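You operate a simulated robot arm through the tools that you are given. There is no shell and no other tool. Be economical: measure what you need, move in short steps, check, and stop when the job is done.

Carry out the task below with a simulated robot arm. There is one attempt and no reset: what you move stays moved.

Task
Fetch the closed carton labelled "27" from the table top between the blocks and set it on the end of the long wooden table. Then put the purple filter on the table top between the blocks away on the top of the grey steel table. Then close the front flap of the kit carton. Keep to this order. Set down upright: purple filter.

Only the result counts: the job must be done as asked and must still hold three seconds after the hand-in. Knocking over, shifting, dropping, spilling or breaking anything else fails it.

Robot
A 5-joint arm with a two-finger parallel gripper on a trunk, on a base that drives. Base frame: it is fixed to the floor where the robot stands at the start and does not move with it; the origin is under the middle of the robot, x ahead of it, y to its left, z up; the surface under the hand at the start is at about z = 0.76. Lengths are in m, angles in degrees, forces in N, time in s.
It reaches about 1.134 m from its shoulder. Its first joint turns from -149.0 to 149.0 degrees. Places, roughly: end of the long wooden table [0.5, -1.3, 0.8]; front flap of the kit carton [12.9, -5.5, 1.1]; top of the grey steel table [-1.2, -4.9, 0.8]. Payload 1.57 kg.
Tool frame: the origin (TCP) lies between the finger pads and is the grasp point; the fingertips stand 0.03 m ahead of it; z points along the fingers, y is the line along which they close. The gripper opens to 0.11 m. The fingers are 0.024 m wide and 0.012 m thick; the gripper's body (0.048 by 0.112 m) begins 0.078 m behind the TCP.
Orientation is that of the tool frame in the base frame, as a unit quaternion [x, y, z, w]. With the fingers straight down and closing along the base's y, the tool's x points along the base's -x, its y along +y and its z along -z.

Tools
- The arm moves only by the tool play_rows. Its argument "targets" is a list of rows, each a list of 6 numbers: the shift along the tool's x, y, z in m, then the turn, a rotation vector about the tool's x, y, z in degrees. In form: [[x, y, z, ax, ay, az], ...]. A call has 1 to 20 rows; each row is the pose to reach, as a shift and turn from the pose commanded when the call began, along the tool's axes at that moment. "fingers" is the gripper command, from -1 (shut) to 1 (fully open), values between in proportion, set as the call begins (left out, the last holds). A row lasts 0.2 s, in which the tool goes at most 0.05 m and 8.6 degrees; a call with a longer step from one row to the next is refused whole, and so is a gripper value outside its range. Where a pose cannot be reached the arm comes as near as it can. A force on the tool above 40 N (or 10 N above the force at the start of the call, whichever is more), or a blocked arm, ends the call early, and 0.2 s more pass. The fingers move at their own pace (about 0.153 m/s each) and stop on an object; they squeeze with about 27 N. The grip force told is the motor's: it shows also when the fingers shut on nothing. Time passes only in rows, and 0.2 s behind the last, so rows that repeat a pose let the fingers close. It gives the time, the measured TCP pose, the force on the tool (base axes), the opening and the grip force at its end, in the units of the frame above (readings bear some noise), with the torque about the TCP (base axes, N m) and any sound that the robot's microphone picked up.
- Cameras (640 x 400 px; columns grow to the right, rows downward): "scene" is now at [0.0209, 0.132, 1.7452]; the picture's right is [-0.55, -0.83, 0.00], its down [-0.60, 0.40, -0.69] and it looks along [0.57, -0.38, -0.72] (base axes); focal length 265 px, centre (320, 200). "wrist" rides on the gripper at [0.07, 0.016, -0.141] in the tool frame; the picture's right is [-0.23, 0.97, 0.00], its down [-0.86, -0.20, -0.48] and it looks along [-0.47, -0.11, 0.88] (tool axes); focal length 222 px, centre (320, 200). There is no depth. A picture from a camera that has moved, and an enlarged one, comes with that camera's place and axes in the base frame and with its lens.
- camera(camera): a new picture of that camera. It takes no simulated time.
- raise_lower(by): slides the trunk up (or, below 0, down) by that many m; the arm and the scene camera ride with it, the base frame stays. It gives what a move gives, with no picture.
- roll_base(legs): drives the robot by 1 to 6 legs, each [ahead, turn to the left] in m and degrees, along the robot's own axes; the way and the turn of a leg run together, so that a leg with both is an arc; at most 1.5 m and 180 degrees a leg. The arm and the cameras ride along, it lands a little off, and it stops where it bumps. It gives what a move gives.
- turn_head(pan, tilt): turns the head with the scene camera to pan (to the left, within 155 degrees either way) and tilt (down, from -29 to 69), counted from straight ahead of the robot. It gives what a move gives.
- inspect(camera, box): a new picture of the part [left, top, right, bottom] of that camera's present view, enlarged. It takes no simulated time.
- hand_in(): hands the job in; it is judged then, once.

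Work in short steps. Places have to be worked out from the pictures, the camera data and where the tool is seen: move nearer, look again, correct. Check each grasp and each placing, and mend what went wrong. You have 165 turns and 120 pictures in all, those below and enlarged ones among them. Open the gripper and draw the arm clear of the work before you hand the job in, unless the task says otherwise; then end with one line.

The tools are called after "Request:" as name(argument=value, ...) on one line, values as JSON. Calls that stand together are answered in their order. play_rows: Moves the arm, as the interface text tells. Its arguments: {"type":"object","properties":{"targets":{"type":"array"},"fingers":{"type":"number"}},"required":["targets"]} The other tools are called the same way: raise_lower (by) slides the trunk up or down; roll_base (legs) drives the base; turn_head (pan, tilt) turns the head that bears the scene camera; camera (camera) takes a picture; inspect (camera, box) takes an enlarged picture of a part of a camera's view; hand_in () hands the job in.

At the start:

```text
time: 0.0
eef_pos: [0.6597, -0.1623, 1.0296]
ee_rot: [0.006, 1.0, 0.0, 0.0]
contact_force: [0.8, 0.4, -0.2]
wrist_torque: [0.02, -0.03, 0.02]
gripper_width: 0.11
grasp_force: 0.1
trunk travel left (down, up): [-0.763, 0.207]
robot x, y, heading: [0.0026, 0.0084, 0.0]
head pan, tilt: [-33.6, 46.4]
```

scene: 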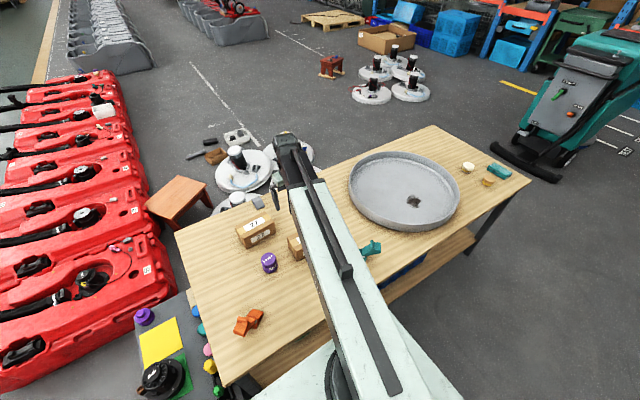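
wrist: 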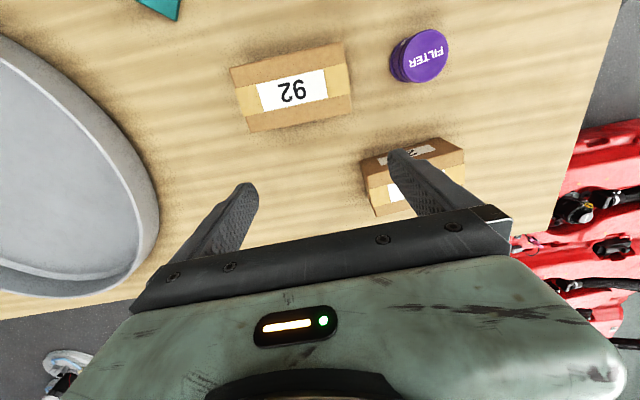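

I see two cartons near the hand and a purple filter; I enlarge the view to read the labels.

Request:
inspect(camera="scene", box=[200, 190, 360, 290])

Request:
inspect(camera="wrist", box=[220, 20, 540, 220])

```text
4.00 times, centred on (280, 240) of scene
camera zoom: at [0.0209, 0.132, 1.7452], right [-0.55, -0.83, 0.0], down [-0.6, 0.4, -0.69], along [0.57, -0.38, -0.72], focal length 1060 px, centre (480, 40)
```

zoom: 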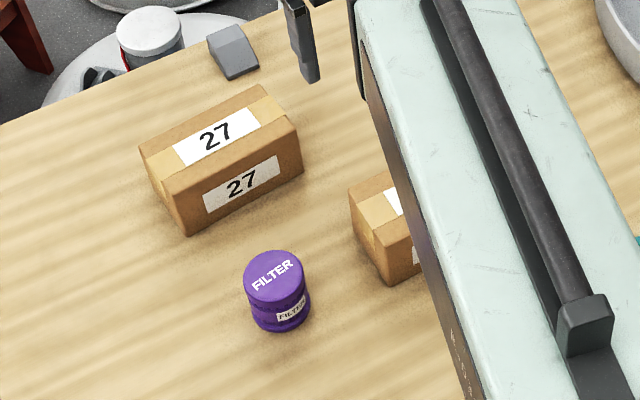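

```text
2.00 times, centred on (380, 120) of wrist
camera zoom: at [0.5896, -0.1453, 1.1722], right [0.24, 0.97, 0.0], down [0.85, -0.21, 0.48], along [0.47, -0.11, -0.88], focal length 444 px, centre (200, 360)
```

zoom: 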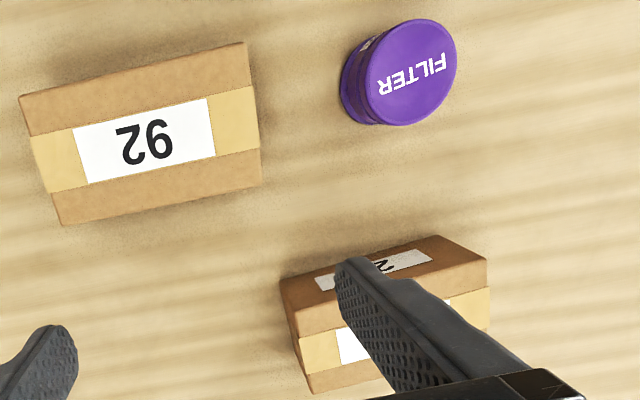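

The carton "27" is at about (0.77, -0.03), long side along y, top near z 0.845. I turn the tool by 90° so that the fingers close along x and move above it at height.

Request:
play_rows(targets=[[-0.009, 0.011, 0, 0, 0, 7.5], [-0.018, 0.022, 0, 0, 0, 15], [-0.027, 0.033, 0, 0, 0, 22.5], [-0.036, 0.044, 0, 0, 0, 30], [-0.045, 0.055, 0, 0, 0, 37.5], [-0.054, 0.066, 0, 0, 0, 45], [-0.063, 0.077, 0, 0, 0, 52.5], [-0.072, 0.088, 0, 0, 0, 60], [-0.081, 0.099, 0, 0, 0, 67.5], [-0.09, 0.11, 0, 0, 0, 75], [-0.099, 0.121, 0, 0, 0, 82.5], [-0.108, 0.132, 0, 0, 0, 90], [-0.108, 0.132, 0, 0, 0, 90]], fingers=1)

Request:
camera(camera="wrist")

Request:
camera(camera="scene")

```text
time: 2.8
eef_pos: [0.7684, -0.0319, 1.0302]
ee_rot: [0.711, 0.703, 0.0, 0.0]
contact_force: [0.2, 0.3, -1.4]
wrist_torque: [-0.02, 0.0, -0.01]
gripper_width: 0.1098
grasp_force: 0.1
trunk travel left (down, up): [-0.763, 0.207]
robot x, y, heading: [-0.0003, 0.007, 0.1]
head pan, tilt: [-33.6, 46.4]
```

```text
115 pictures are left
camera wrist: at [0.7856, 0.0379, 1.1721], right [0.97, -0.24, 0.0], down [-0.21, -0.85, 0.48], along [-0.11, -0.47, -0.88], focal length 222 px, centre (320, 200)
```

wrist: 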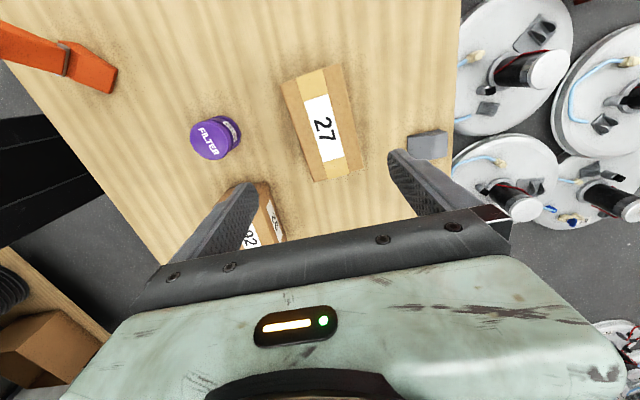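

```text
114 pictures are left
camera scene: at [0.0209, 0.1322, 1.7452], right [-0.55, -0.83, 0.0], down [-0.6, 0.4, -0.69], along [0.57, -0.38, -0.72], focal length 265 px, centre (320, 200)
```

scene: 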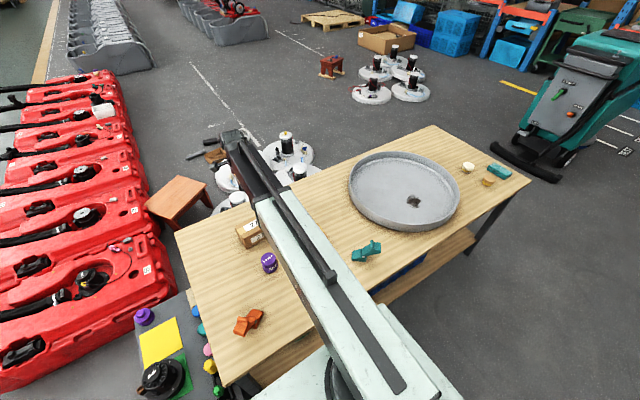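

Wrist view gives the carton's top centre near (0.780, -0.029), width about 0.078, turned about 3°. I align and lower until the tips are just above its top, then check.

Request:
play_rows(targets=[[0.003, 0.0116, 0.03, 0, 0, -3], [0.003, 0.0116, 0.065, 0, 0, -3], [0.003, 0.0116, 0.1, 0, 0, -3], [0.003, 0.0116, 0.125, 0, 0, -3], [0.003, 0.0116, 0.125, 0, 0, -3]])

Request:
camera(camera="wrist")

```text
time: 4.0
eef_pos: [0.7799, -0.0283, 1.0301]
ee_rot: [0.692, 0.722, 0.0, 0.0]
contact_force: [0.0, -0.9, 0.0]
wrist_torque: [0.0, 0.04, -0.05]
gripper_width: 0.11
grasp_force: 0.1
out of reach, approached as far as the arm can: row 1, 2, 3, 4, 5
trunk travel left (down, up): [-0.763, 0.207]
robot x, y, heading: [0.0001, 0.0051, 0.1]
head pan, tilt: [-33.6, 46.4]
```

```text
113 pictures are left
camera wrist: at [0.7933, 0.0422, 1.1721], right [0.98, -0.18, 0.0], down [-0.16, -0.86, 0.48], along [-0.09, -0.47, -0.88], focal length 222 px, centre (320, 200)
```

wrist: 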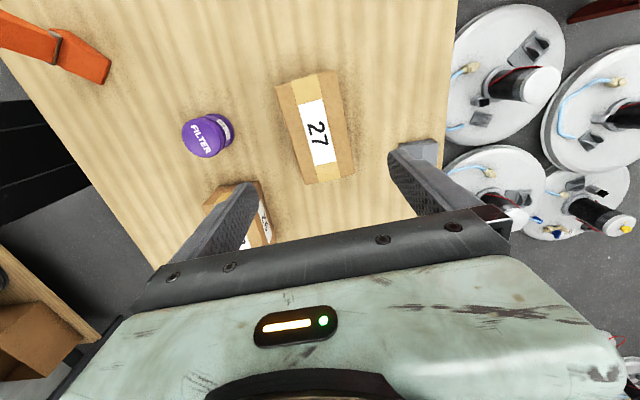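

The arm cannot go lower itself, so I lower the trunk; alignment at (0.778, -0.027) looks right.

Request:
raise_lower(by=-0.13)

Request:
camera(camera="wrist")

Request:
camera(camera="scene")

```text
time: 5.6
eef_pos: [0.7807, -0.0284, 0.9005]
ee_rot: [0.692, 0.722, 0.0, 0.0]
contact_force: [0.0, 0.3, 0.0]
wrist_torque: [-0.01, -0.02, -0.01]
gripper_width: 0.1099
grasp_force: 0.1
trunk travel left (down, up): [-0.633, 0.337]
robot x, y, heading: [0.0015, 0.0076, 0.2]
head pan, tilt: [-33.6, 46.4]
```

```text
112 pictures are left
camera wrist: at [0.7933, 0.0422, 1.0422], right [0.98, -0.18, 0.0], down [-0.16, -0.86, 0.48], along [-0.09, -0.47, -0.88], focal length 222 px, centre (320, 200)
```

wrist: 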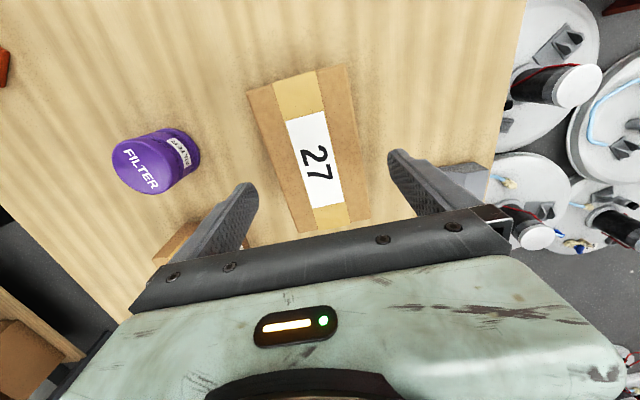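

```text
111 pictures are left
camera scene: at [0.0208, 0.132, 1.6152], right [-0.55, -0.83, 0.0], down [-0.6, 0.4, -0.69], along [0.57, -0.38, -0.72], focal length 265 px, centre (320, 200)
```

scene: 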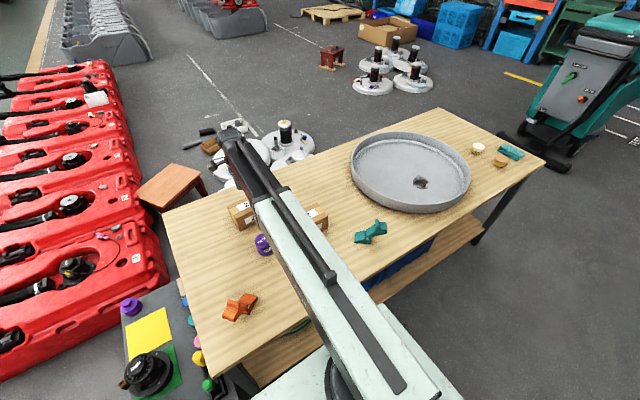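

Fingers straddle the carton evenly; I lower the last stretch.

Request:
raise_lower(by=-0.09)

Request:
camera(camera="wrist")

```text
time: 6.8
eef_pos: [0.7811, -0.0284, 0.8102]
ee_rot: [0.692, 0.722, 0.0, 0.001]
contact_force: [0.0, 0.6, 0.5]
wrist_torque: [0.01, 0.01, -0.01]
gripper_width: 0.1099
grasp_force: 0.0
trunk travel left (down, up): [-0.543, 0.427]
robot x, y, heading: [0.0005, 0.0027, 0.1]
head pan, tilt: [-33.6, 46.4]
```

```text
110 pictures are left
camera wrist: at [0.7933, 0.0422, 0.9522], right [0.98, -0.18, 0.0], down [-0.16, -0.86, 0.48], along [-0.09, -0.47, -0.88], focal length 222 px, centre (320, 200)
```

wrist: 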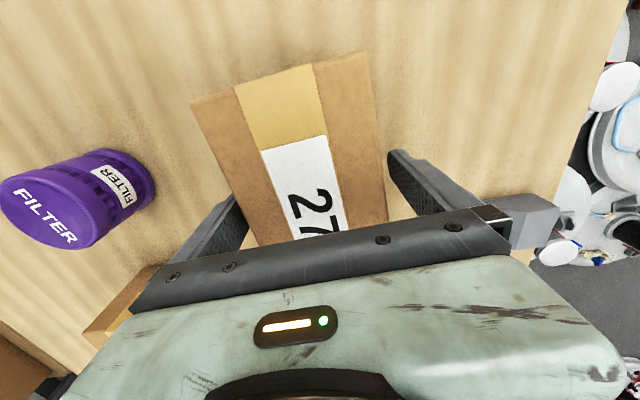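

Fingers are on both sides at mid height; I close them.

Request:
play_rows(targets=[[0, 0, 0, 0, 0, 0], [0, 0, 0, 0, 0, 0], [0, 0, 0, 0, 0, 0], [0, 0, 0, 0, 0, 0]], fingers=-1)

Request:
raise_lower(by=0.22)

Request:
camera(camera="wrist")

```text
time: 7.8
eef_pos: [0.7801, -0.028, 0.8103]
ee_rot: [0.692, 0.722, -0.001, 0.001]
contact_force: [-0.1, 0.3, 1.4]
wrist_torque: [0.06, 0.07, 0.09]
gripper_width: 0.0851
grasp_force: 27.0
trunk travel left (down, up): [-0.543, 0.427]
robot x, y, heading: [-0.0019, 0.0057, 0.2]
head pan, tilt: [-33.6, 46.4]
```

```text
time: 10.2
eef_pos: [0.781, -0.0279, 1.0293]
ee_rot: [0.691, 0.723, 0.0, 0.0]
contact_force: [0.0, 0.4, -3.4]
wrist_torque: [-0.02, -0.03, 0.01]
gripper_width: 0.0847
grasp_force: 26.5
trunk travel left (down, up): [-0.763, 0.207]
robot x, y, heading: [0.0021, 0.007, -0.2]
head pan, tilt: [-33.6, 46.4]
```

```text
109 pictures are left
camera wrist: at [0.7936, 0.0422, 1.1719], right [0.98, -0.18, 0.0], down [-0.16, -0.86, 0.48], along [-0.09, -0.47, -0.88], focal length 222 px, centre (320, 200)
```

wrist: 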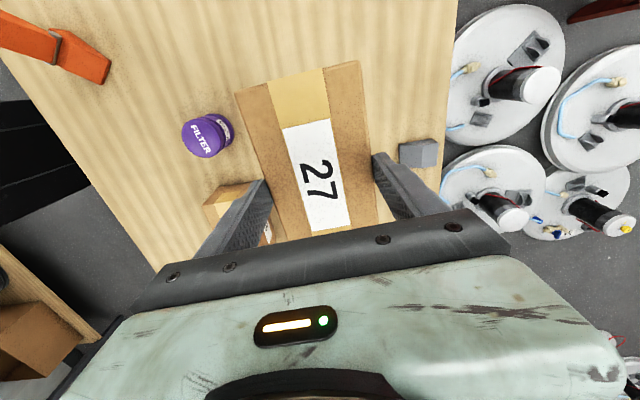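

Carton is held firmly. I look to the right to check the driving room along the table.

Request:
turn_head(pan=-80, tilt=30)

Request:
camera(camera="scene")

Request:
turn_head(pan=-140, tilt=35)

Request:
camera(camera="scene")

```text
time: 11.3
eef_pos: [0.7807, -0.0283, 1.0294]
ee_rot: [0.691, 0.722, 0.0, 0.0]
contact_force: [1.0, 0.9, -2.2]
wrist_torque: [-0.02, 0.04, -0.03]
gripper_width: 0.0846
grasp_force: 27.1
trunk travel left (down, up): [-0.763, 0.207]
robot x, y, heading: [-0.0053, 0.0073, 0.0]
head pan, tilt: [-80.0, 30.0]
```

```text
108 pictures are left
camera scene: at [-0.0297, 0.0874, 1.7697], right [-0.98, -0.18, 0.0], down [-0.09, 0.49, -0.87], along [0.15, -0.85, -0.5], focal length 265 px, centre (320, 200)
```

scene: 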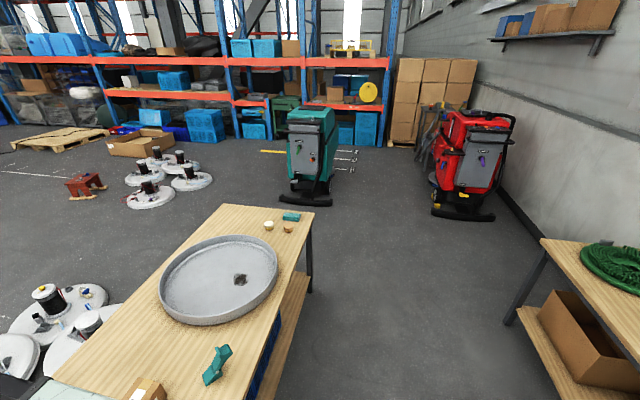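

```text
time: 12.6
eef_pos: [0.7812, -0.0276, 1.0303]
ee_rot: [0.692, 0.722, 0.001, 0.0]
contact_force: [0.0, 0.4, -2.7]
wrist_torque: [0.01, -0.01, 0.04]
gripper_width: 0.0851
grasp_force: 27.0
trunk travel left (down, up): [-0.763, 0.207]
robot x, y, heading: [0.004, 0.0081, 0.2]
head pan, tilt: [-140.0, 35.0]
```

```text
107 pictures are left
camera scene: at [-0.1129, 0.1197, 1.762], right [-0.64, 0.77, 0.0], down [0.44, 0.37, -0.82], along [-0.63, -0.53, -0.57], focal length 265 px, centre (320, 200)
```

scene: 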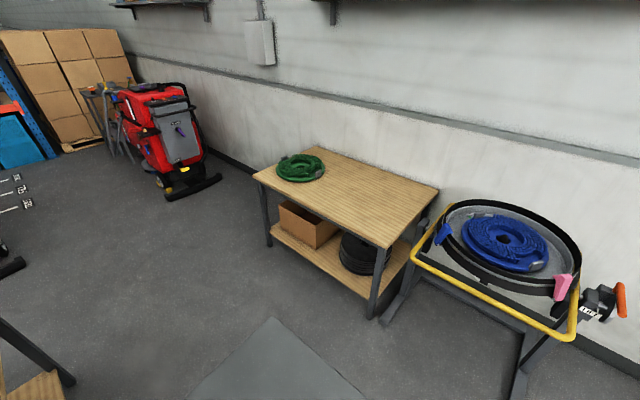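

A lane of about 1.4 m lies between the tables. I look down to see the base's footprint.

Request:
turn_head(pan=-100, tilt=69)

Request:
camera(camera="scene")

```text
time: 13.7
eef_pos: [0.7805, -0.0276, 1.0287]
ee_rot: [0.692, 0.722, -0.001, 0.0]
contact_force: [-0.4, -0.2, -3.2]
wrist_torque: [0.03, -0.02, 0.03]
gripper_width: 0.0847
grasp_force: 27.5
trunk travel left (down, up): [-0.763, 0.207]
robot x, y, heading: [0.0014, 0.0039, 0.3]
head pan, tilt: [-100.0, 68.8]
```

```text
106 pictures are left
camera scene: at [-0.0553, 0.1213, 1.7183], right [-0.98, 0.17, 0.0], down [0.16, 0.92, -0.36], along [-0.06, -0.36, -0.93], focal length 265 px, centre (320, 200)
```

scene: 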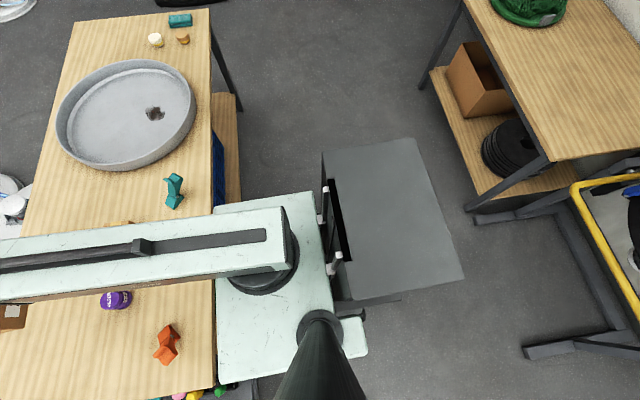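

The base has room; I back away from the table, turn right, drive along it, turn back left.

Request:
roll_base(legs=[[-0.35, 0], [0, -90], [1.05, 0], [0, 90]])

Request:
turn_head(pan=-15, tilt=45)

Request:
camera(camera="scene")

```text
time: 28.6
eef_pos: [0.4172, -1.0881, 1.0288]
ee_rot: [0.698, 0.716, 0.0, 0.0]
contact_force: [0.1, 0.1, -3.1]
wrist_torque: [0.01, -0.03, 0.03]
gripper_width: 0.0848
grasp_force: 26.7
trunk travel left (down, up): [-0.763, 0.207]
robot x, y, heading: [-0.3622, -1.0706, -1.6]
head pan, tilt: [-100.0, 68.8]
```

```text
time: 30.2
eef_pos: [0.416, -1.0869, 1.0299]
ee_rot: [0.698, 0.716, 0.0, 0.0]
contact_force: [0.5, -0.4, -2.8]
wrist_torque: [-0.03, -0.01, 0.02]
gripper_width: 0.0847
grasp_force: 27.1
trunk travel left (down, up): [-0.763, 0.207]
robot x, y, heading: [-0.3623, -1.072, -1.3]
head pan, tilt: [-15.0, 45.0]
```

```text
105 pictures are left
camera scene: at [-0.3254, -0.9249, 1.7471], right [-0.29, -0.96, 0.0], down [-0.68, 0.2, -0.71], along [0.68, -0.2, -0.71], focal length 265 px, centre (320, 200)
```

scene: 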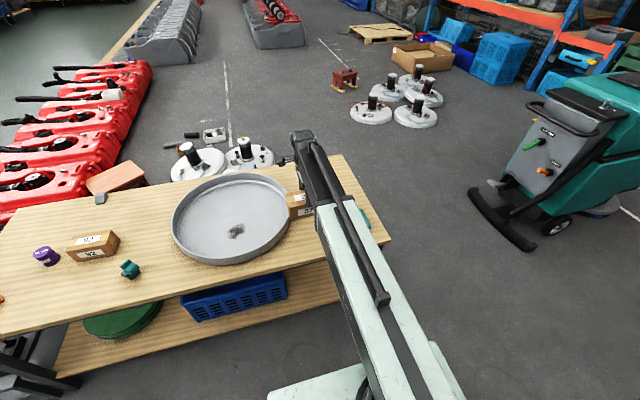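

The arm hides the end spot from the head; I use the wrist view.

Request:
camera(camera="wrist")

```text
104 pictures are left
camera wrist: at [0.432, -1.0173, 1.1719], right [0.98, -0.2, 0.0], down [-0.18, -0.86, 0.48], along [-0.1, -0.47, -0.88], focal length 222 px, centre (320, 200)
```

wrist: 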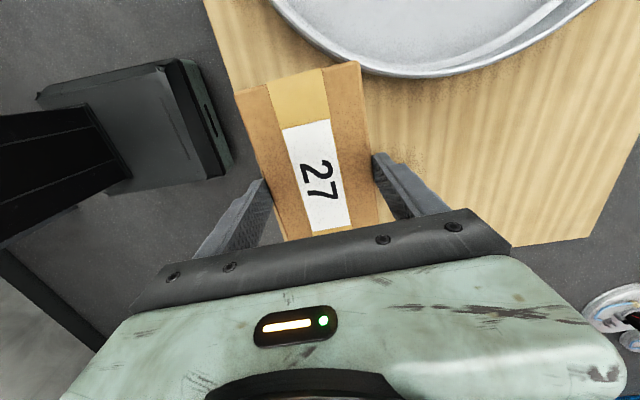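

The spot past the tray is y -1.04…-1.45. I drive forward and swing the arm left, over the tray, to look at the table's end.

Request:
roll_base(legs=[[0.3, 1.5]])

Request:
play_rows(targets=[[0.04, 0, 0, 0, 0, 0], [0.08, 0, 0, 0, 0, 0], [0.12, -0.01, 0, 0, 0, 0], [0.16, -0.02, 0, 0, 0, 0], [0.2, -0.03, 0, 0, 0, 0], [0.24, -0.04, 0, 0, 0, 0], [0.28, -0.06, 0, 0, 0, 0], [0.32, -0.08, 0, 0, 0, 0]])

Request:
turn_head(pan=-25, tilt=55)

Request:
camera(camera="scene")

```text
time: 32.2
eef_pos: [0.7245, -1.0731, 1.0293]
ee_rot: [0.689, 0.724, 0.0, -0.002]
contact_force: [1.0, 0.7, -3.2]
wrist_torque: [0.0, 0.02, 0.0]
gripper_width: 0.0847
grasp_force: 26.6
trunk travel left (down, up): [-0.763, 0.207]
robot x, y, heading: [-0.0605, -1.081, 0.2]
head pan, tilt: [-15.0, 45.0]
```

```text
time: 34.0
eef_pos: [0.6267, -0.7563, 1.0293]
ee_rot: [0.689, 0.724, -0.001, 0.001]
contact_force: [1.1, -0.7, -2.4]
wrist_torque: [0.0, -0.02, -0.01]
gripper_width: 0.0848
grasp_force: 27.4
trunk travel left (down, up): [-0.763, 0.207]
robot x, y, heading: [-0.0564, -1.08, 0.2]
head pan, tilt: [-15.0, 45.0]
```

```text
time: 34.8
eef_pos: [0.6271, -0.757, 1.029]
ee_rot: [0.69, 0.724, -0.001, 0.0]
contact_force: [-0.7, 0.5, -2.4]
wrist_torque: [0.02, 0.02, 0.02]
gripper_width: 0.0847
grasp_force: 27.2
trunk travel left (down, up): [-0.763, 0.207]
robot x, y, heading: [-0.0562, -1.0809, 0.1]
head pan, tilt: [-25.0, 55.0]
```

```text
103 pictures are left
camera scene: at [-0.0381, -0.9402, 1.7337], right [-0.42, -0.91, 0.0], down [-0.74, 0.34, -0.57], along [0.52, -0.24, -0.82], focal length 265 px, centre (320, 200)
```

scene: 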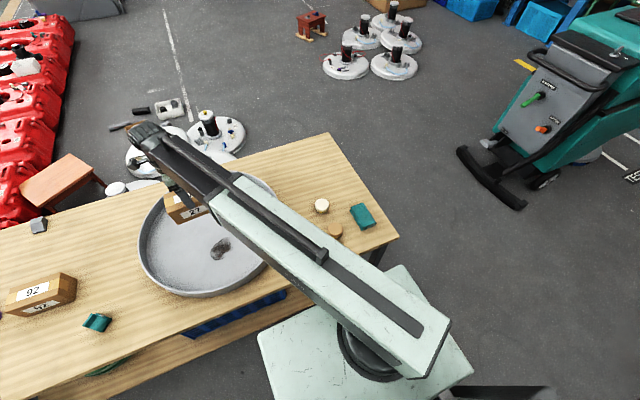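

Items at the end sit at x 0.40–0.57; the tray ends at y -1.04, the table at y -1.45. Free spot chosen: (0.70, -1.26); I carry the carton over it.

Request:
play_rows(targets=[[-0.042, 0.004, 0, 0, 0, 0], [-0.084, 0.008, 0, 0, 0, 0], [-0.126, 0.012, 0, 0, 0, 0], [-0.168, 0.016, 0, 0, 0, 0], [-0.21, 0.02, 0, 0, 0, 0], [-0.252, 0.024, 0, 0, 0, 0], [-0.294, 0.028, 0, 0, 0, 0], [-0.336, 0.032, 0, 0, 0, 0], [-0.378, 0.036, 0, 0, 0, 0], [-0.42, 0.04, 0, 0, 0, 0], [-0.462, 0.044, 0, 0, 0, 0], [-0.506, 0.048, 0, 0, 0, 0], [-0.506, 0.048, 0, 0, 0, 0]])

Request:
raise_lower(by=-0.1)

Request:
camera(camera="scene")

Request:
camera(camera="wrist")

```text
time: 37.5
eef_pos: [0.6956, -1.2605, 1.0301]
ee_rot: [0.69, 0.724, 0.0, -0.001]
contact_force: [-0.2, -0.7, -2.9]
wrist_torque: [-0.01, 0.02, 0.0]
gripper_width: 0.0845
grasp_force: 26.7
trunk travel left (down, up): [-0.763, 0.207]
robot x, y, heading: [-0.0555, -1.0791, 0.3]
head pan, tilt: [-25.0, 55.0]
```

```text
time: 38.9
eef_pos: [0.6967, -1.2605, 0.9294]
ee_rot: [0.69, 0.724, 0.0, 0.0]
contact_force: [-0.9, 0.2, -3.6]
wrist_torque: [-0.01, 0.02, -0.02]
gripper_width: 0.0846
grasp_force: 27.1
trunk travel left (down, up): [-0.663, 0.307]
robot x, y, heading: [-0.0607, -1.0781, 0.1]
head pan, tilt: [-25.0, 55.0]
```

```text
102 pictures are left
camera scene: at [-0.0382, -0.9404, 1.6337], right [-0.42, -0.91, 0.0], down [-0.74, 0.34, -0.57], along [0.52, -0.24, -0.82], focal length 265 px, centre (320, 200)
```

scene: 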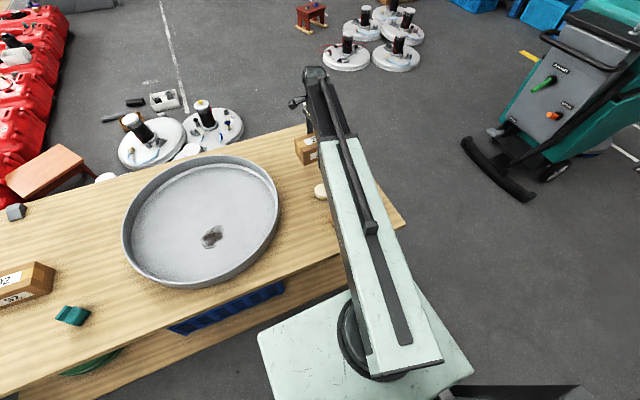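

```text
101 pictures are left
camera wrist: at [0.7094, -1.19, 1.072], right [0.98, -0.18, 0.0], down [-0.16, -0.86, 0.48], along [-0.09, -0.47, -0.88], focal length 222 px, centre (320, 200)
```

wrist: 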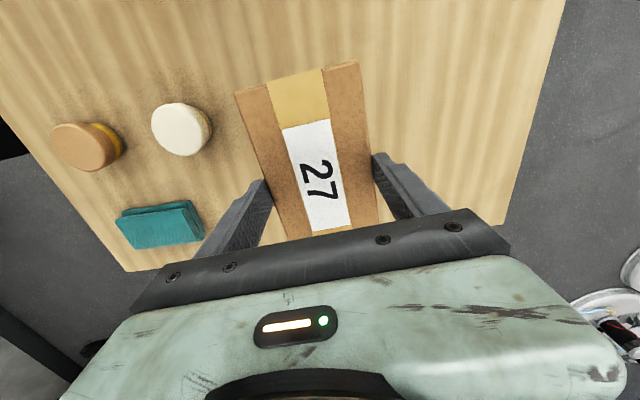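

Clear all around. I lower to just about the grasp height (0.810).

Request:
raise_lower(by=-0.117)

```text
time: 39.9
eef_pos: [0.6968, -1.2602, 0.8522]
ee_rot: [0.69, 0.724, 0.0, 0.002]
contact_force: [-6.4, 1.6, 14.4]
wrist_torque: [0.07, 0.55, 0.03]
gripper_width: 0.0849
grasp_force: 26.9
trunk travel left (down, up): [-0.585, 0.385]
robot x, y, heading: [-0.0555, -1.0785, -0.1]
head pan, tilt: [-25.0, 55.0]
stopped: the force on the tool passed its limit at 67 N (the readings are from after the stop); the commanded pose is now the measured one
```

Contact 4 cm early: comparing pictures, the carton had slid lower in the fingers, so it should now stand on the table. I check.

Request:
camera(camera="wrist")

Request:
inspect(camera="scene", box=[250, 80, 410, 180])

```text
100 pictures are left
camera wrist: at [0.7085, -1.1899, 0.9943], right [0.98, -0.18, 0.0], down [-0.16, -0.86, 0.48], along [-0.08, -0.47, -0.88], focal length 222 px, centre (320, 200)
```

wrist: 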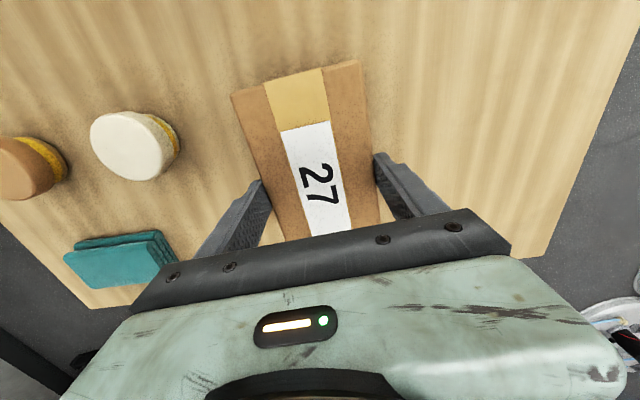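

```text
4.00 times, centred on (330, 130) of scene
camera zoom: at [-0.04, -0.9399, 1.555], right [-0.42, -0.91, 0.0], down [-0.74, 0.34, -0.57], along [0.52, -0.24, -0.82], focal length 1060 px, centre (280, 480)
```

zoom: 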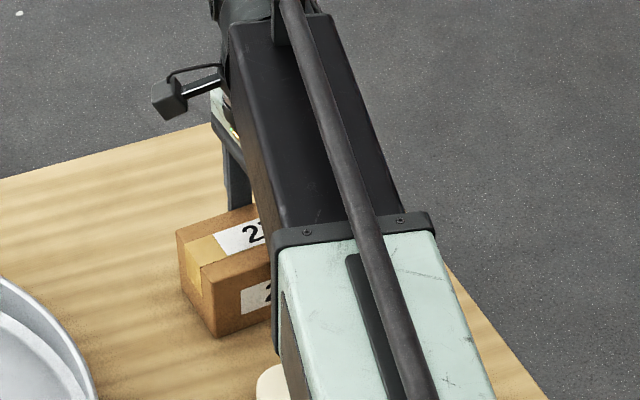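

The corner's ray fits a carton standing on the table. I open the gripper.

Request:
play_rows(targets=[[0, 0, 0, 0, 0, 0], [0, 0, 0, 0, 0, 0], [0, 0, 0, 0, 0, 0]], fingers=1)

Request:
camera(camera="wrist")

```text
time: 40.6
eef_pos: [0.6987, -1.2601, 0.8519]
ee_rot: [0.69, 0.724, 0.001, 0.001]
contact_force: [0.2, 0.2, 0.1]
wrist_torque: [0.0, 0.04, 0.02]
gripper_width: 0.1098
grasp_force: 0.1
trunk travel left (down, up): [-0.585, 0.385]
robot x, y, heading: [-0.0592, -1.0822, 0.2]
head pan, tilt: [-25.0, 55.0]
```

```text
98 pictures are left
camera wrist: at [0.71, -1.1901, 0.9938], right [0.98, -0.18, 0.0], down [-0.16, -0.86, 0.48], along [-0.08, -0.47, -0.88], focal length 222 px, centre (320, 200)
```

wrist: 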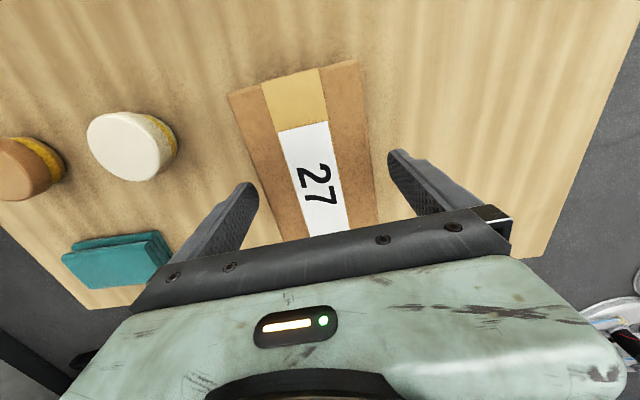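

The carton stands free. I raise the trunk, recentre the arm, and drive back towards the filter at about (0.60, 0.0).

Request:
raise_lower(by=0.2)

Request:
play_rows(targets=[[0.045, -0.005, 0, 0, 0, 0], [0.09, -0.01, 0, 0, 0, 0], [0.135, -0.02, 0, 0, 0, 0], [0.18, -0.03, 0, 0, 0, 0]])

Request:
camera(camera="scene")

```text
time: 42.8
eef_pos: [0.6971, -1.2618, 1.052]
ee_rot: [0.689, 0.724, 0.002, 0.001]
contact_force: [0.0, 0.7, 0.1]
wrist_torque: [0.01, -0.04, -0.02]
gripper_width: 0.1101
grasp_force: 0.1
trunk travel left (down, up): [-0.785, 0.185]
robot x, y, heading: [-0.0581, -1.0798, -0.0]
head pan, tilt: [-25.0, 55.0]
```

```text
time: 43.8
eef_pos: [0.6582, -1.0816, 1.0514]
ee_rot: [0.69, 0.724, 0.0, 0.002]
contact_force: [0.0, 0.1, -0.1]
wrist_torque: [-0.01, 0.01, -0.01]
gripper_width: 0.1102
grasp_force: 0.1
trunk travel left (down, up): [-0.785, 0.185]
robot x, y, heading: [-0.0571, -1.0803, 0.2]
head pan, tilt: [-25.0, 55.0]
```

```text
97 pictures are left
camera scene: at [-0.0385, -0.9401, 1.7553], right [-0.42, -0.91, 0.0], down [-0.74, 0.34, -0.57], along [0.52, -0.24, -0.82], focal length 265 px, centre (320, 200)
```

scene: 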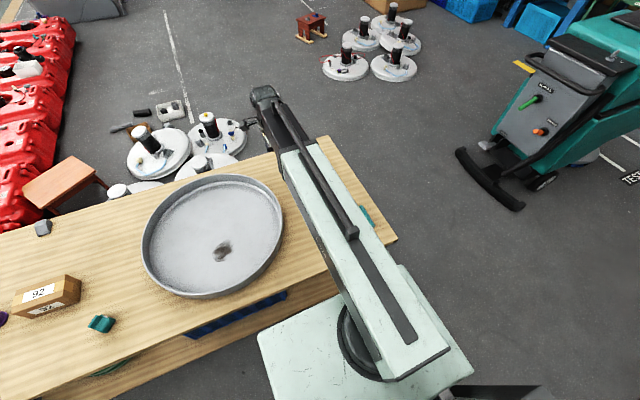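

Now the base drives back to in front of the filter.

Request:
roll_base(legs=[[-0.3, 0], [0, 90], [1.08, 0], [0, -90], [0.24, 0]])

Request:
camera(camera="wrist")

Request:
camera(camera="scene")

```text
time: 60.2
eef_pos: [0.5788, 0.0145, 1.0506]
ee_rot: [0.688, 0.726, 0.0, 0.001]
contact_force: [-0.1, -1.1, -0.3]
wrist_torque: [0.0, 0.01, 0.01]
gripper_width: 0.1099
grasp_force: 0.1
trunk travel left (down, up): [-0.785, 0.185]
robot x, y, heading: [-0.138, 0.0324, -0.2]
head pan, tilt: [-25.0, 55.0]
```

```text
96 pictures are left
camera wrist: at [0.5906, 0.0857, 1.1928], right [0.98, -0.17, 0.0], down [-0.15, -0.86, 0.48], along [-0.08, -0.47, -0.88], focal length 222 px, centre (320, 200)
```

wrist: 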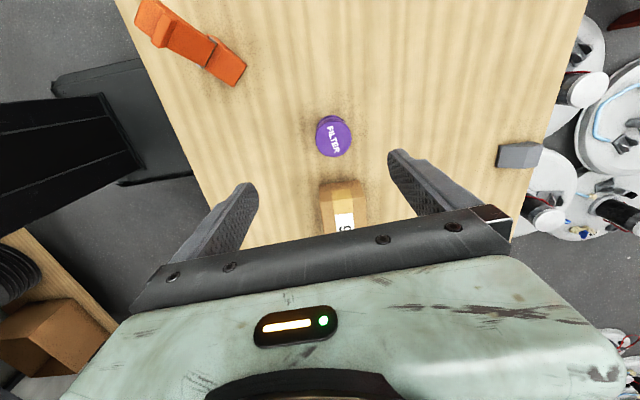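

```text
95 pictures are left
camera scene: at [-0.1171, 0.1705, 1.7553], right [-0.42, -0.91, 0.0], down [-0.74, 0.35, -0.57], along [0.52, -0.24, -0.82], focal length 265 px, centre (320, 200)
```

scene: 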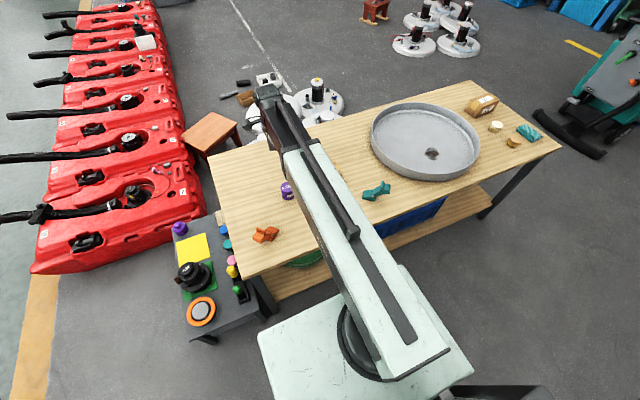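

Filter centre at about (0.599, 0.000). I shift over it and lower, then check.

Request:
play_rows(targets=[[-0.0155, 0.019, 0.02, 0, 0, 0], [-0.0155, 0.019, 0.06, 0, 0, 0], [-0.0155, 0.019, 0.1, 0, 0, 0], [-0.0155, 0.019, 0.14, 0, 0, 0], [-0.0155, 0.019, 0.14, 0, 0, 0]])

Request:
camera(camera="wrist")

```text
time: 61.4
eef_pos: [0.5981, 0.0003, 1.0514]
ee_rot: [0.688, 0.726, 0.0, 0.002]
contact_force: [0.4, 0.1, -0.5]
wrist_torque: [0.0, 0.01, 0.0]
gripper_width: 0.1099
grasp_force: 0.0
out of reach, approached as far as the arm can: row 1, 2, 3, 4, 5
trunk travel left (down, up): [-0.785, 0.185]
robot x, y, heading: [-0.14, 0.0323, -0.1]
head pan, tilt: [-25.0, 55.0]
```

```text
94 pictures are left
camera wrist: at [0.61, 0.0712, 1.1938], right [0.98, -0.17, 0.0], down [-0.15, -0.86, 0.48], along [-0.08, -0.47, -0.88], focal length 222 px, centre (320, 200)
```

wrist: 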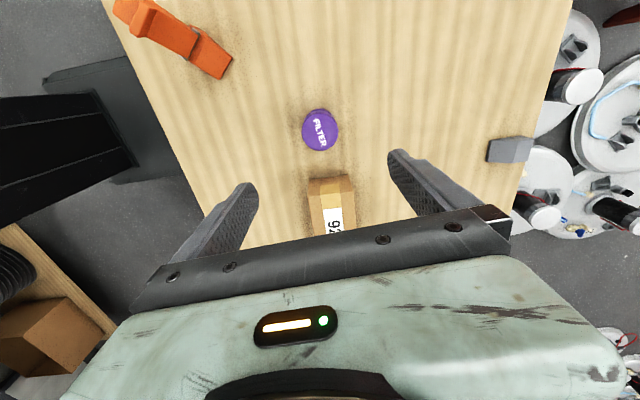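

Aligned; lowering the trunk to just above the filter.

Request:
raise_lower(by=-0.17)

Request:
camera(camera="wrist")

```text
time: 63.3
eef_pos: [0.5972, -0.0003, 0.8825]
ee_rot: [0.688, 0.726, 0.0, 0.002]
contact_force: [0.5, 0.1, 0.0]
wrist_torque: [0.01, 0.01, -0.01]
gripper_width: 0.11
grasp_force: 0.1
trunk travel left (down, up): [-0.615, 0.355]
robot x, y, heading: [-0.1408, 0.0321, -0.0]
head pan, tilt: [-25.0, 55.0]
```

```text
93 pictures are left
camera wrist: at [0.61, 0.0711, 1.0239], right [0.98, -0.17, 0.0], down [-0.15, -0.86, 0.48], along [-0.08, -0.47, -0.88], focal length 222 px, centre (320, 200)
```

wrist: 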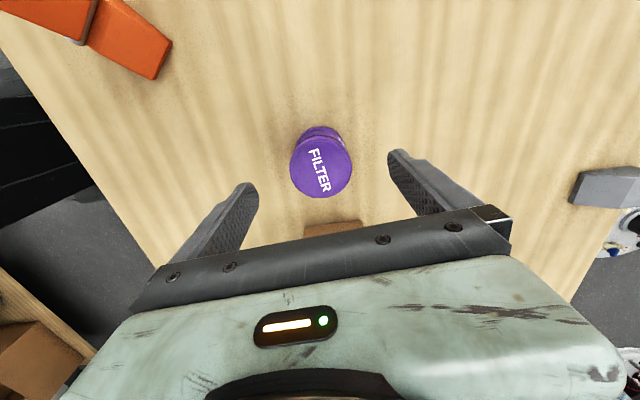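

Filter is centred between the fingers with top near 0.82. I lower to TCP 0.798 and close.

Request:
raise_lower(by=-0.084)

Request:
play_rows(targets=[[0, 0, 0, 0, 0, 0], [0, 0, 0, 0, 0, 0], [0, 0, 0, 0, 0, 0], [0, 0, 0, 0, 0, 0]], fingers=-1)

Request:
camera(camera="wrist")

```text
time: 64.5
eef_pos: [0.5983, -0.0003, 0.7984]
ee_rot: [0.688, 0.726, 0.0, 0.002]
contact_force: [0.1, -0.4, -0.5]
wrist_torque: [0.01, 0.0, -0.04]
gripper_width: 0.1099
grasp_force: 0.1
trunk travel left (down, up): [-0.531, 0.439]
robot x, y, heading: [-0.1396, 0.0286, -0.2]
head pan, tilt: [-25.0, 55.0]
```

```text
time: 65.5
eef_pos: [0.5984, -0.0001, 0.7968]
ee_rot: [0.688, 0.726, 0.001, 0.001]
contact_force: [0.9, 0.3, -0.6]
wrist_torque: [-0.02, 0.01, 0.0]
gripper_width: 0.0588
grasp_force: 26.7
trunk travel left (down, up): [-0.531, 0.439]
robot x, y, heading: [-0.1401, 0.033, -0.4]
head pan, tilt: [-25.0, 55.0]
```

```text
92 pictures are left
camera wrist: at [0.6101, 0.0711, 0.9398], right [0.98, -0.17, 0.0], down [-0.15, -0.86, 0.48], along [-0.08, -0.47, -0.88], focal length 222 px, centre (320, 200)
```

wrist: 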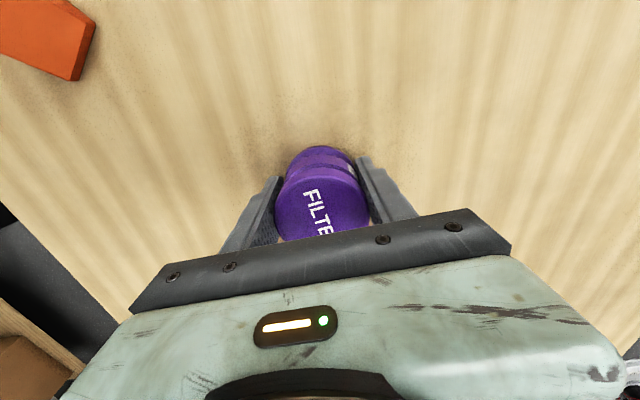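

Gripped at 0.059 width. I lift slightly first and compare whether the filter slides.

Request:
raise_lower(by=0.22)

Request:
camera(camera="wrist")

```text
time: 67.8
eef_pos: [0.5978, 0.0011, 1.0174]
ee_rot: [0.688, 0.726, 0.0, 0.002]
contact_force: [0.8, 0.3, -0.2]
wrist_torque: [-0.01, 0.03, -0.01]
gripper_width: 0.0584
grasp_force: 27.2
trunk travel left (down, up): [-0.751, 0.219]
robot x, y, heading: [-0.1411, 0.0295, 0.1]
head pan, tilt: [-25.0, 55.0]
```

```text
91 pictures are left
camera wrist: at [0.6102, 0.0712, 1.1597], right [0.98, -0.17, 0.0], down [-0.15, -0.86, 0.48], along [-0.08, -0.47, -0.88], focal length 222 px, centre (320, 200)
```

wrist: 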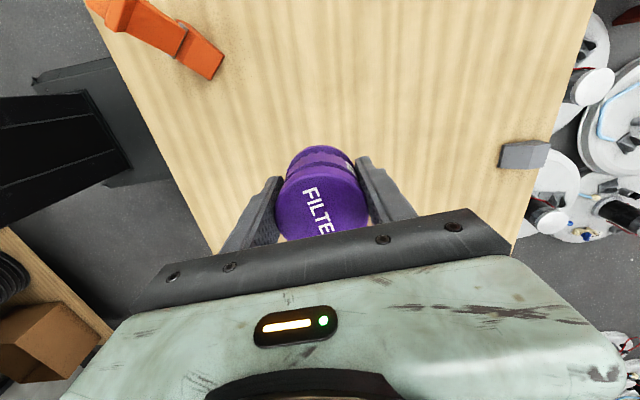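

No slip. I back away, turn right, and drive down the lane, then look ahead for the grey steel table.

Request:
roll_base(legs=[[-0.2, 0], [0, -90], [1.3, 0]])

Request:
turn_head(pan=-20, tilt=22)

Request:
camera(camera="scene")

```text
time: 79.5
eef_pos: [-0.402, -2.0171, 1.017]
ee_rot: [1.0, 0.02, -0.001, 0.002]
contact_force: [-0.2, -0.5, 0.7]
wrist_torque: [0.01, -0.01, 0.0]
gripper_width: 0.0578
grasp_force: 27.0
trunk travel left (down, up): [-0.751, 0.219]
robot x, y, heading: [-0.362, -1.2767, -90.9]
head pan, tilt: [-25.0, 55.0]
```

```text
time: 80.5
eef_pos: [-0.4017, -2.0171, 1.0166]
ee_rot: [1.0, 0.02, -0.001, 0.001]
contact_force: [0.4, 0.8, -1.2]
wrist_torque: [0.02, -0.02, -0.04]
gripper_width: 0.0578
grasp_force: 26.8
trunk travel left (down, up): [-0.751, 0.219]
robot x, y, heading: [-0.3576, -1.2776, -90.7]
head pan, tilt: [-20.0, 22.0]
```

```text
90 pictures are left
camera scene: at [-0.2228, -1.3238, 1.7701], right [-0.94, 0.35, 0.0], down [0.13, 0.35, -0.93], along [-0.33, -0.87, -0.38], focal length 265 px, centre (320, 200)
```

scene: 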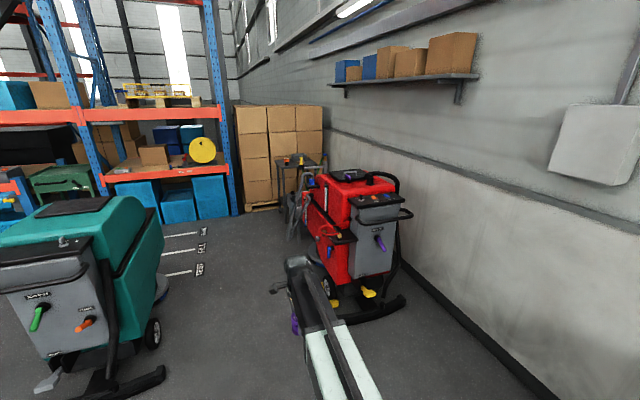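

The grey table stands behind the red scrubber, the gap between the scrubbers is centred near x = -0.2. I steer into it.

Request:
roll_base(legs=[[0, 10.7], [0.95, 0], [0, -10]])

Request:
camera(camera="scene")

Request:
turn_head(pan=20, tilt=35)

Request:
camera(camera="scene")

```text
time: 86.8
eef_pos: [-0.2228, -2.9398, 1.0159]
ee_rot: [1.0, 0.028, 0.0, 0.002]
contact_force: [0.2, -0.9, -0.4]
wrist_torque: [0.01, 0.02, 0.01]
gripper_width: 0.0571
grasp_force: 26.9
trunk travel left (down, up): [-0.751, 0.219]
robot x, y, heading: [-0.1915, -2.2042, -89.4]
head pan, tilt: [-20.0, 22.0]
```

```text
89 pictures are left
camera scene: at [-0.0527, -2.2438, 1.7702], right [-0.94, 0.33, 0.0], down [0.12, 0.35, -0.93], along [-0.31, -0.87, -0.38], focal length 265 px, centre (320, 200)
```

scene: 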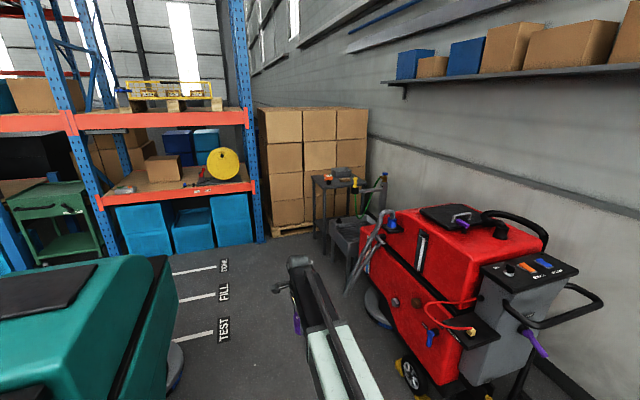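

```text
time: 87.8
eef_pos: [-0.2223, -2.9402, 1.0174]
ee_rot: [1.0, 0.027, -0.001, 0.002]
contact_force: [0.2, 0.3, -0.8]
wrist_torque: [-0.01, -0.01, 0.03]
gripper_width: 0.0574
grasp_force: 26.6
trunk travel left (down, up): [-0.751, 0.219]
robot x, y, heading: [-0.1909, -2.2054, -89.2]
head pan, tilt: [20.0, 35.0]
```

```text
88 pictures are left
camera scene: at [0.0091, -2.2372, 1.7496], right [-0.94, -0.35, 0.0], down [-0.2, 0.54, -0.82], along [0.29, -0.77, -0.57], focal length 265 px, centre (320, 200)
```

scene: 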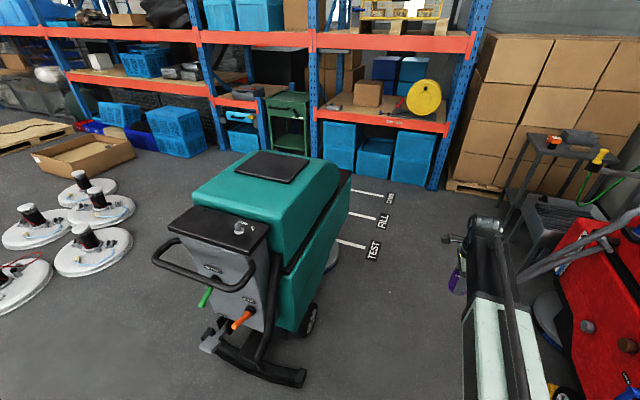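

The way ahead is clear; I drive on and look at the grey table closer.

Request:
roll_base(legs=[[1.35, -1]])

Request:
turn_head(pan=-28, tilt=35)

Request:
camera(camera="scene")

```text
time: 94.5
eef_pos: [-0.2864, -4.2757, 1.0171]
ee_rot: [1.0, -0.002, -0.001, 0.002]
contact_force: [0.3, 0.6, -0.5]
wrist_torque: [-0.02, 0.0, 0.01]
gripper_width: 0.0573
grasp_force: 26.9
trunk travel left (down, up): [-0.751, 0.219]
robot x, y, heading: [-0.2091, -3.5414, -92.5]
head pan, tilt: [20.0, 35.0]
```

```text
time: 95.7
eef_pos: [-0.2832, -4.274, 1.0183]
ee_rot: [1.0, -0.001, -0.001, 0.001]
contact_force: [0.2, 0.6, -0.6]
wrist_torque: [0.01, 0.02, -0.02]
gripper_width: 0.0572
grasp_force: 27.2
trunk travel left (down, up): [-0.751, 0.219]
robot x, y, heading: [-0.2136, -3.5417, -92.3]
head pan, tilt: [-28.0, 35.0]
```

```text
87 pictures are left
camera scene: at [-0.0852, -3.5777, 1.7496], right [-0.86, 0.5, 0.0], down [0.29, 0.5, -0.82], along [-0.41, -0.71, -0.57], focal length 265 px, centre (320, 200)
```

scene: 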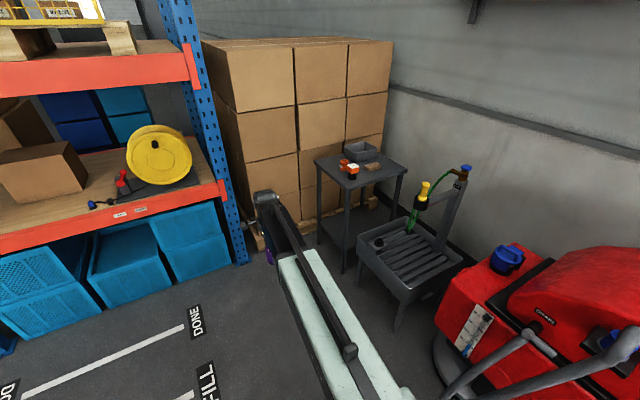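

The grey steel table top spans about x -1.52…-0.99, y -5.22…-4.77, with some items. I inspect its top for a free patch.

Request:
inspect(camera="scene", box=[296, 120, 456, 220])

Request:
roll_base(legs=[[0, -13], [0.8, 0], [0, -28]])

Request:
turn_head(pan=-20, tilt=48)

Request:
camera(camera="scene")

```text
4.00 times, centred on (376, 170) of scene
camera zoom: at [-0.0852, -3.5777, 1.7496], right [-0.86, 0.5, 0.0], down [0.29, 0.5, -0.82], along [-0.41, -0.71, -0.57], focal length 1060 px, centre (96, 320)
```

zoom: 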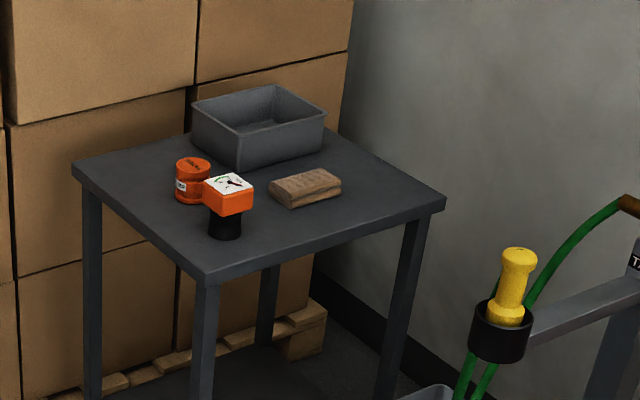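

```text
time: 102.2
eef_pos: [-0.9736, -4.7966, 1.017]
ee_rot: [0.932, -0.361, -0.001, 0.0]
contact_force: [-0.2, 0.0, 0.3]
wrist_torque: [0.02, 0.02, 0.02]
gripper_width: 0.0572
grasp_force: 26.9
trunk travel left (down, up): [-0.751, 0.219]
robot x, y, heading: [-0.4204, -4.3134, -134.2]
head pan, tilt: [-28.0, 35.0]
```

```text
time: 102.9
eef_pos: [-0.9729, -4.7972, 1.0174]
ee_rot: [0.932, -0.362, -0.001, 0.001]
contact_force: [0.8, 0.5, -0.5]
wrist_torque: [-0.04, -0.02, -0.04]
gripper_width: 0.0571
grasp_force: 27.2
trunk travel left (down, up): [-0.751, 0.219]
robot x, y, heading: [-0.4187, -4.3085, -134.0]
head pan, tilt: [-20.0, 48.0]
```

```text
85 pictures are left
camera scene: at [-0.3356, -4.4294, 1.7307], right [-0.44, 0.9, 0.0], down [0.67, 0.32, -0.67], along [-0.6, -0.29, -0.74], focal length 265 px, centre (320, 200)
```

scene: 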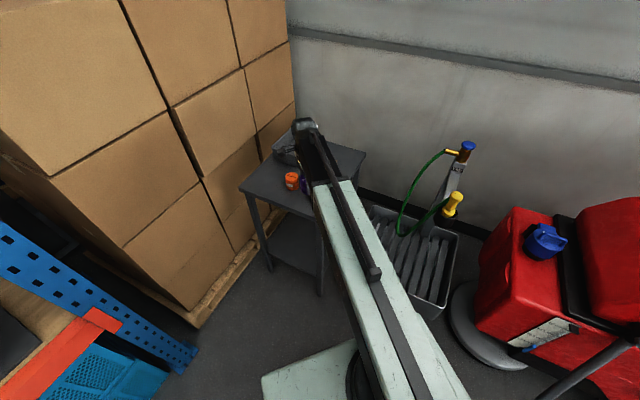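

A free patch is the left-front corner near (-1.06, -5.11), clear of the orange can at (-1.13, -5.0). I move the base a little closer.

Request:
roll_base(legs=[[0, 14], [0.22, 0]])

Request:
camera(camera="scene")

Request:
camera(camera="wrist")

```text
time: 105.4
eef_pos: [-0.9481, -5.1044, 1.0159]
ee_rot: [0.97, -0.245, -0.001, 0.001]
contact_force: [-0.4, -0.5, -0.5]
wrist_torque: [0.05, -0.03, 0.0]
gripper_width: 0.057
grasp_force: 27.2
trunk travel left (down, up): [-0.751, 0.219]
robot x, y, heading: [-0.5248, -4.4945, -119.9]
head pan, tilt: [-20.0, 48.0]
```

```text
84 pictures are left
camera scene: at [-0.415, -4.5967, 1.7306], right [-0.65, 0.76, 0.0], down [0.57, 0.48, -0.67], along [-0.51, -0.43, -0.74], focal length 265 px, centre (320, 200)
```

scene: 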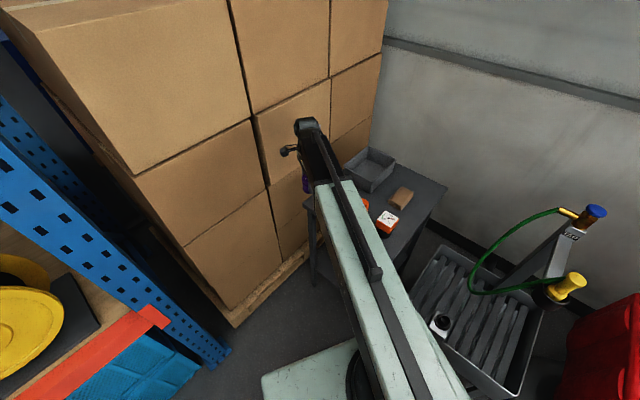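

```text
83 pictures are left
camera wrist: at [-0.8938, -5.1528, 1.1591], right [-0.66, -0.75, 0.0], down [-0.66, 0.58, 0.48], along [-0.36, 0.32, -0.88], focal length 222 px, centre (320, 200)
```

wrist: 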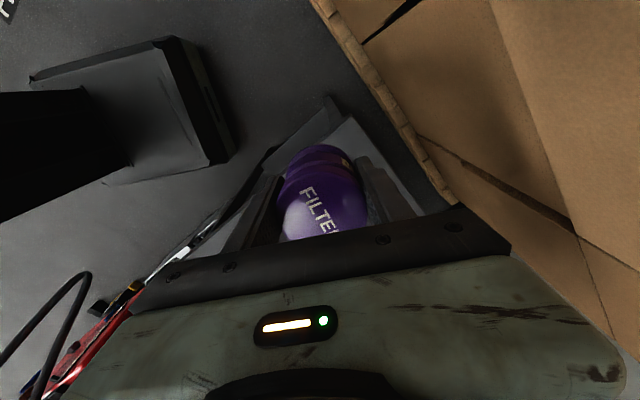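

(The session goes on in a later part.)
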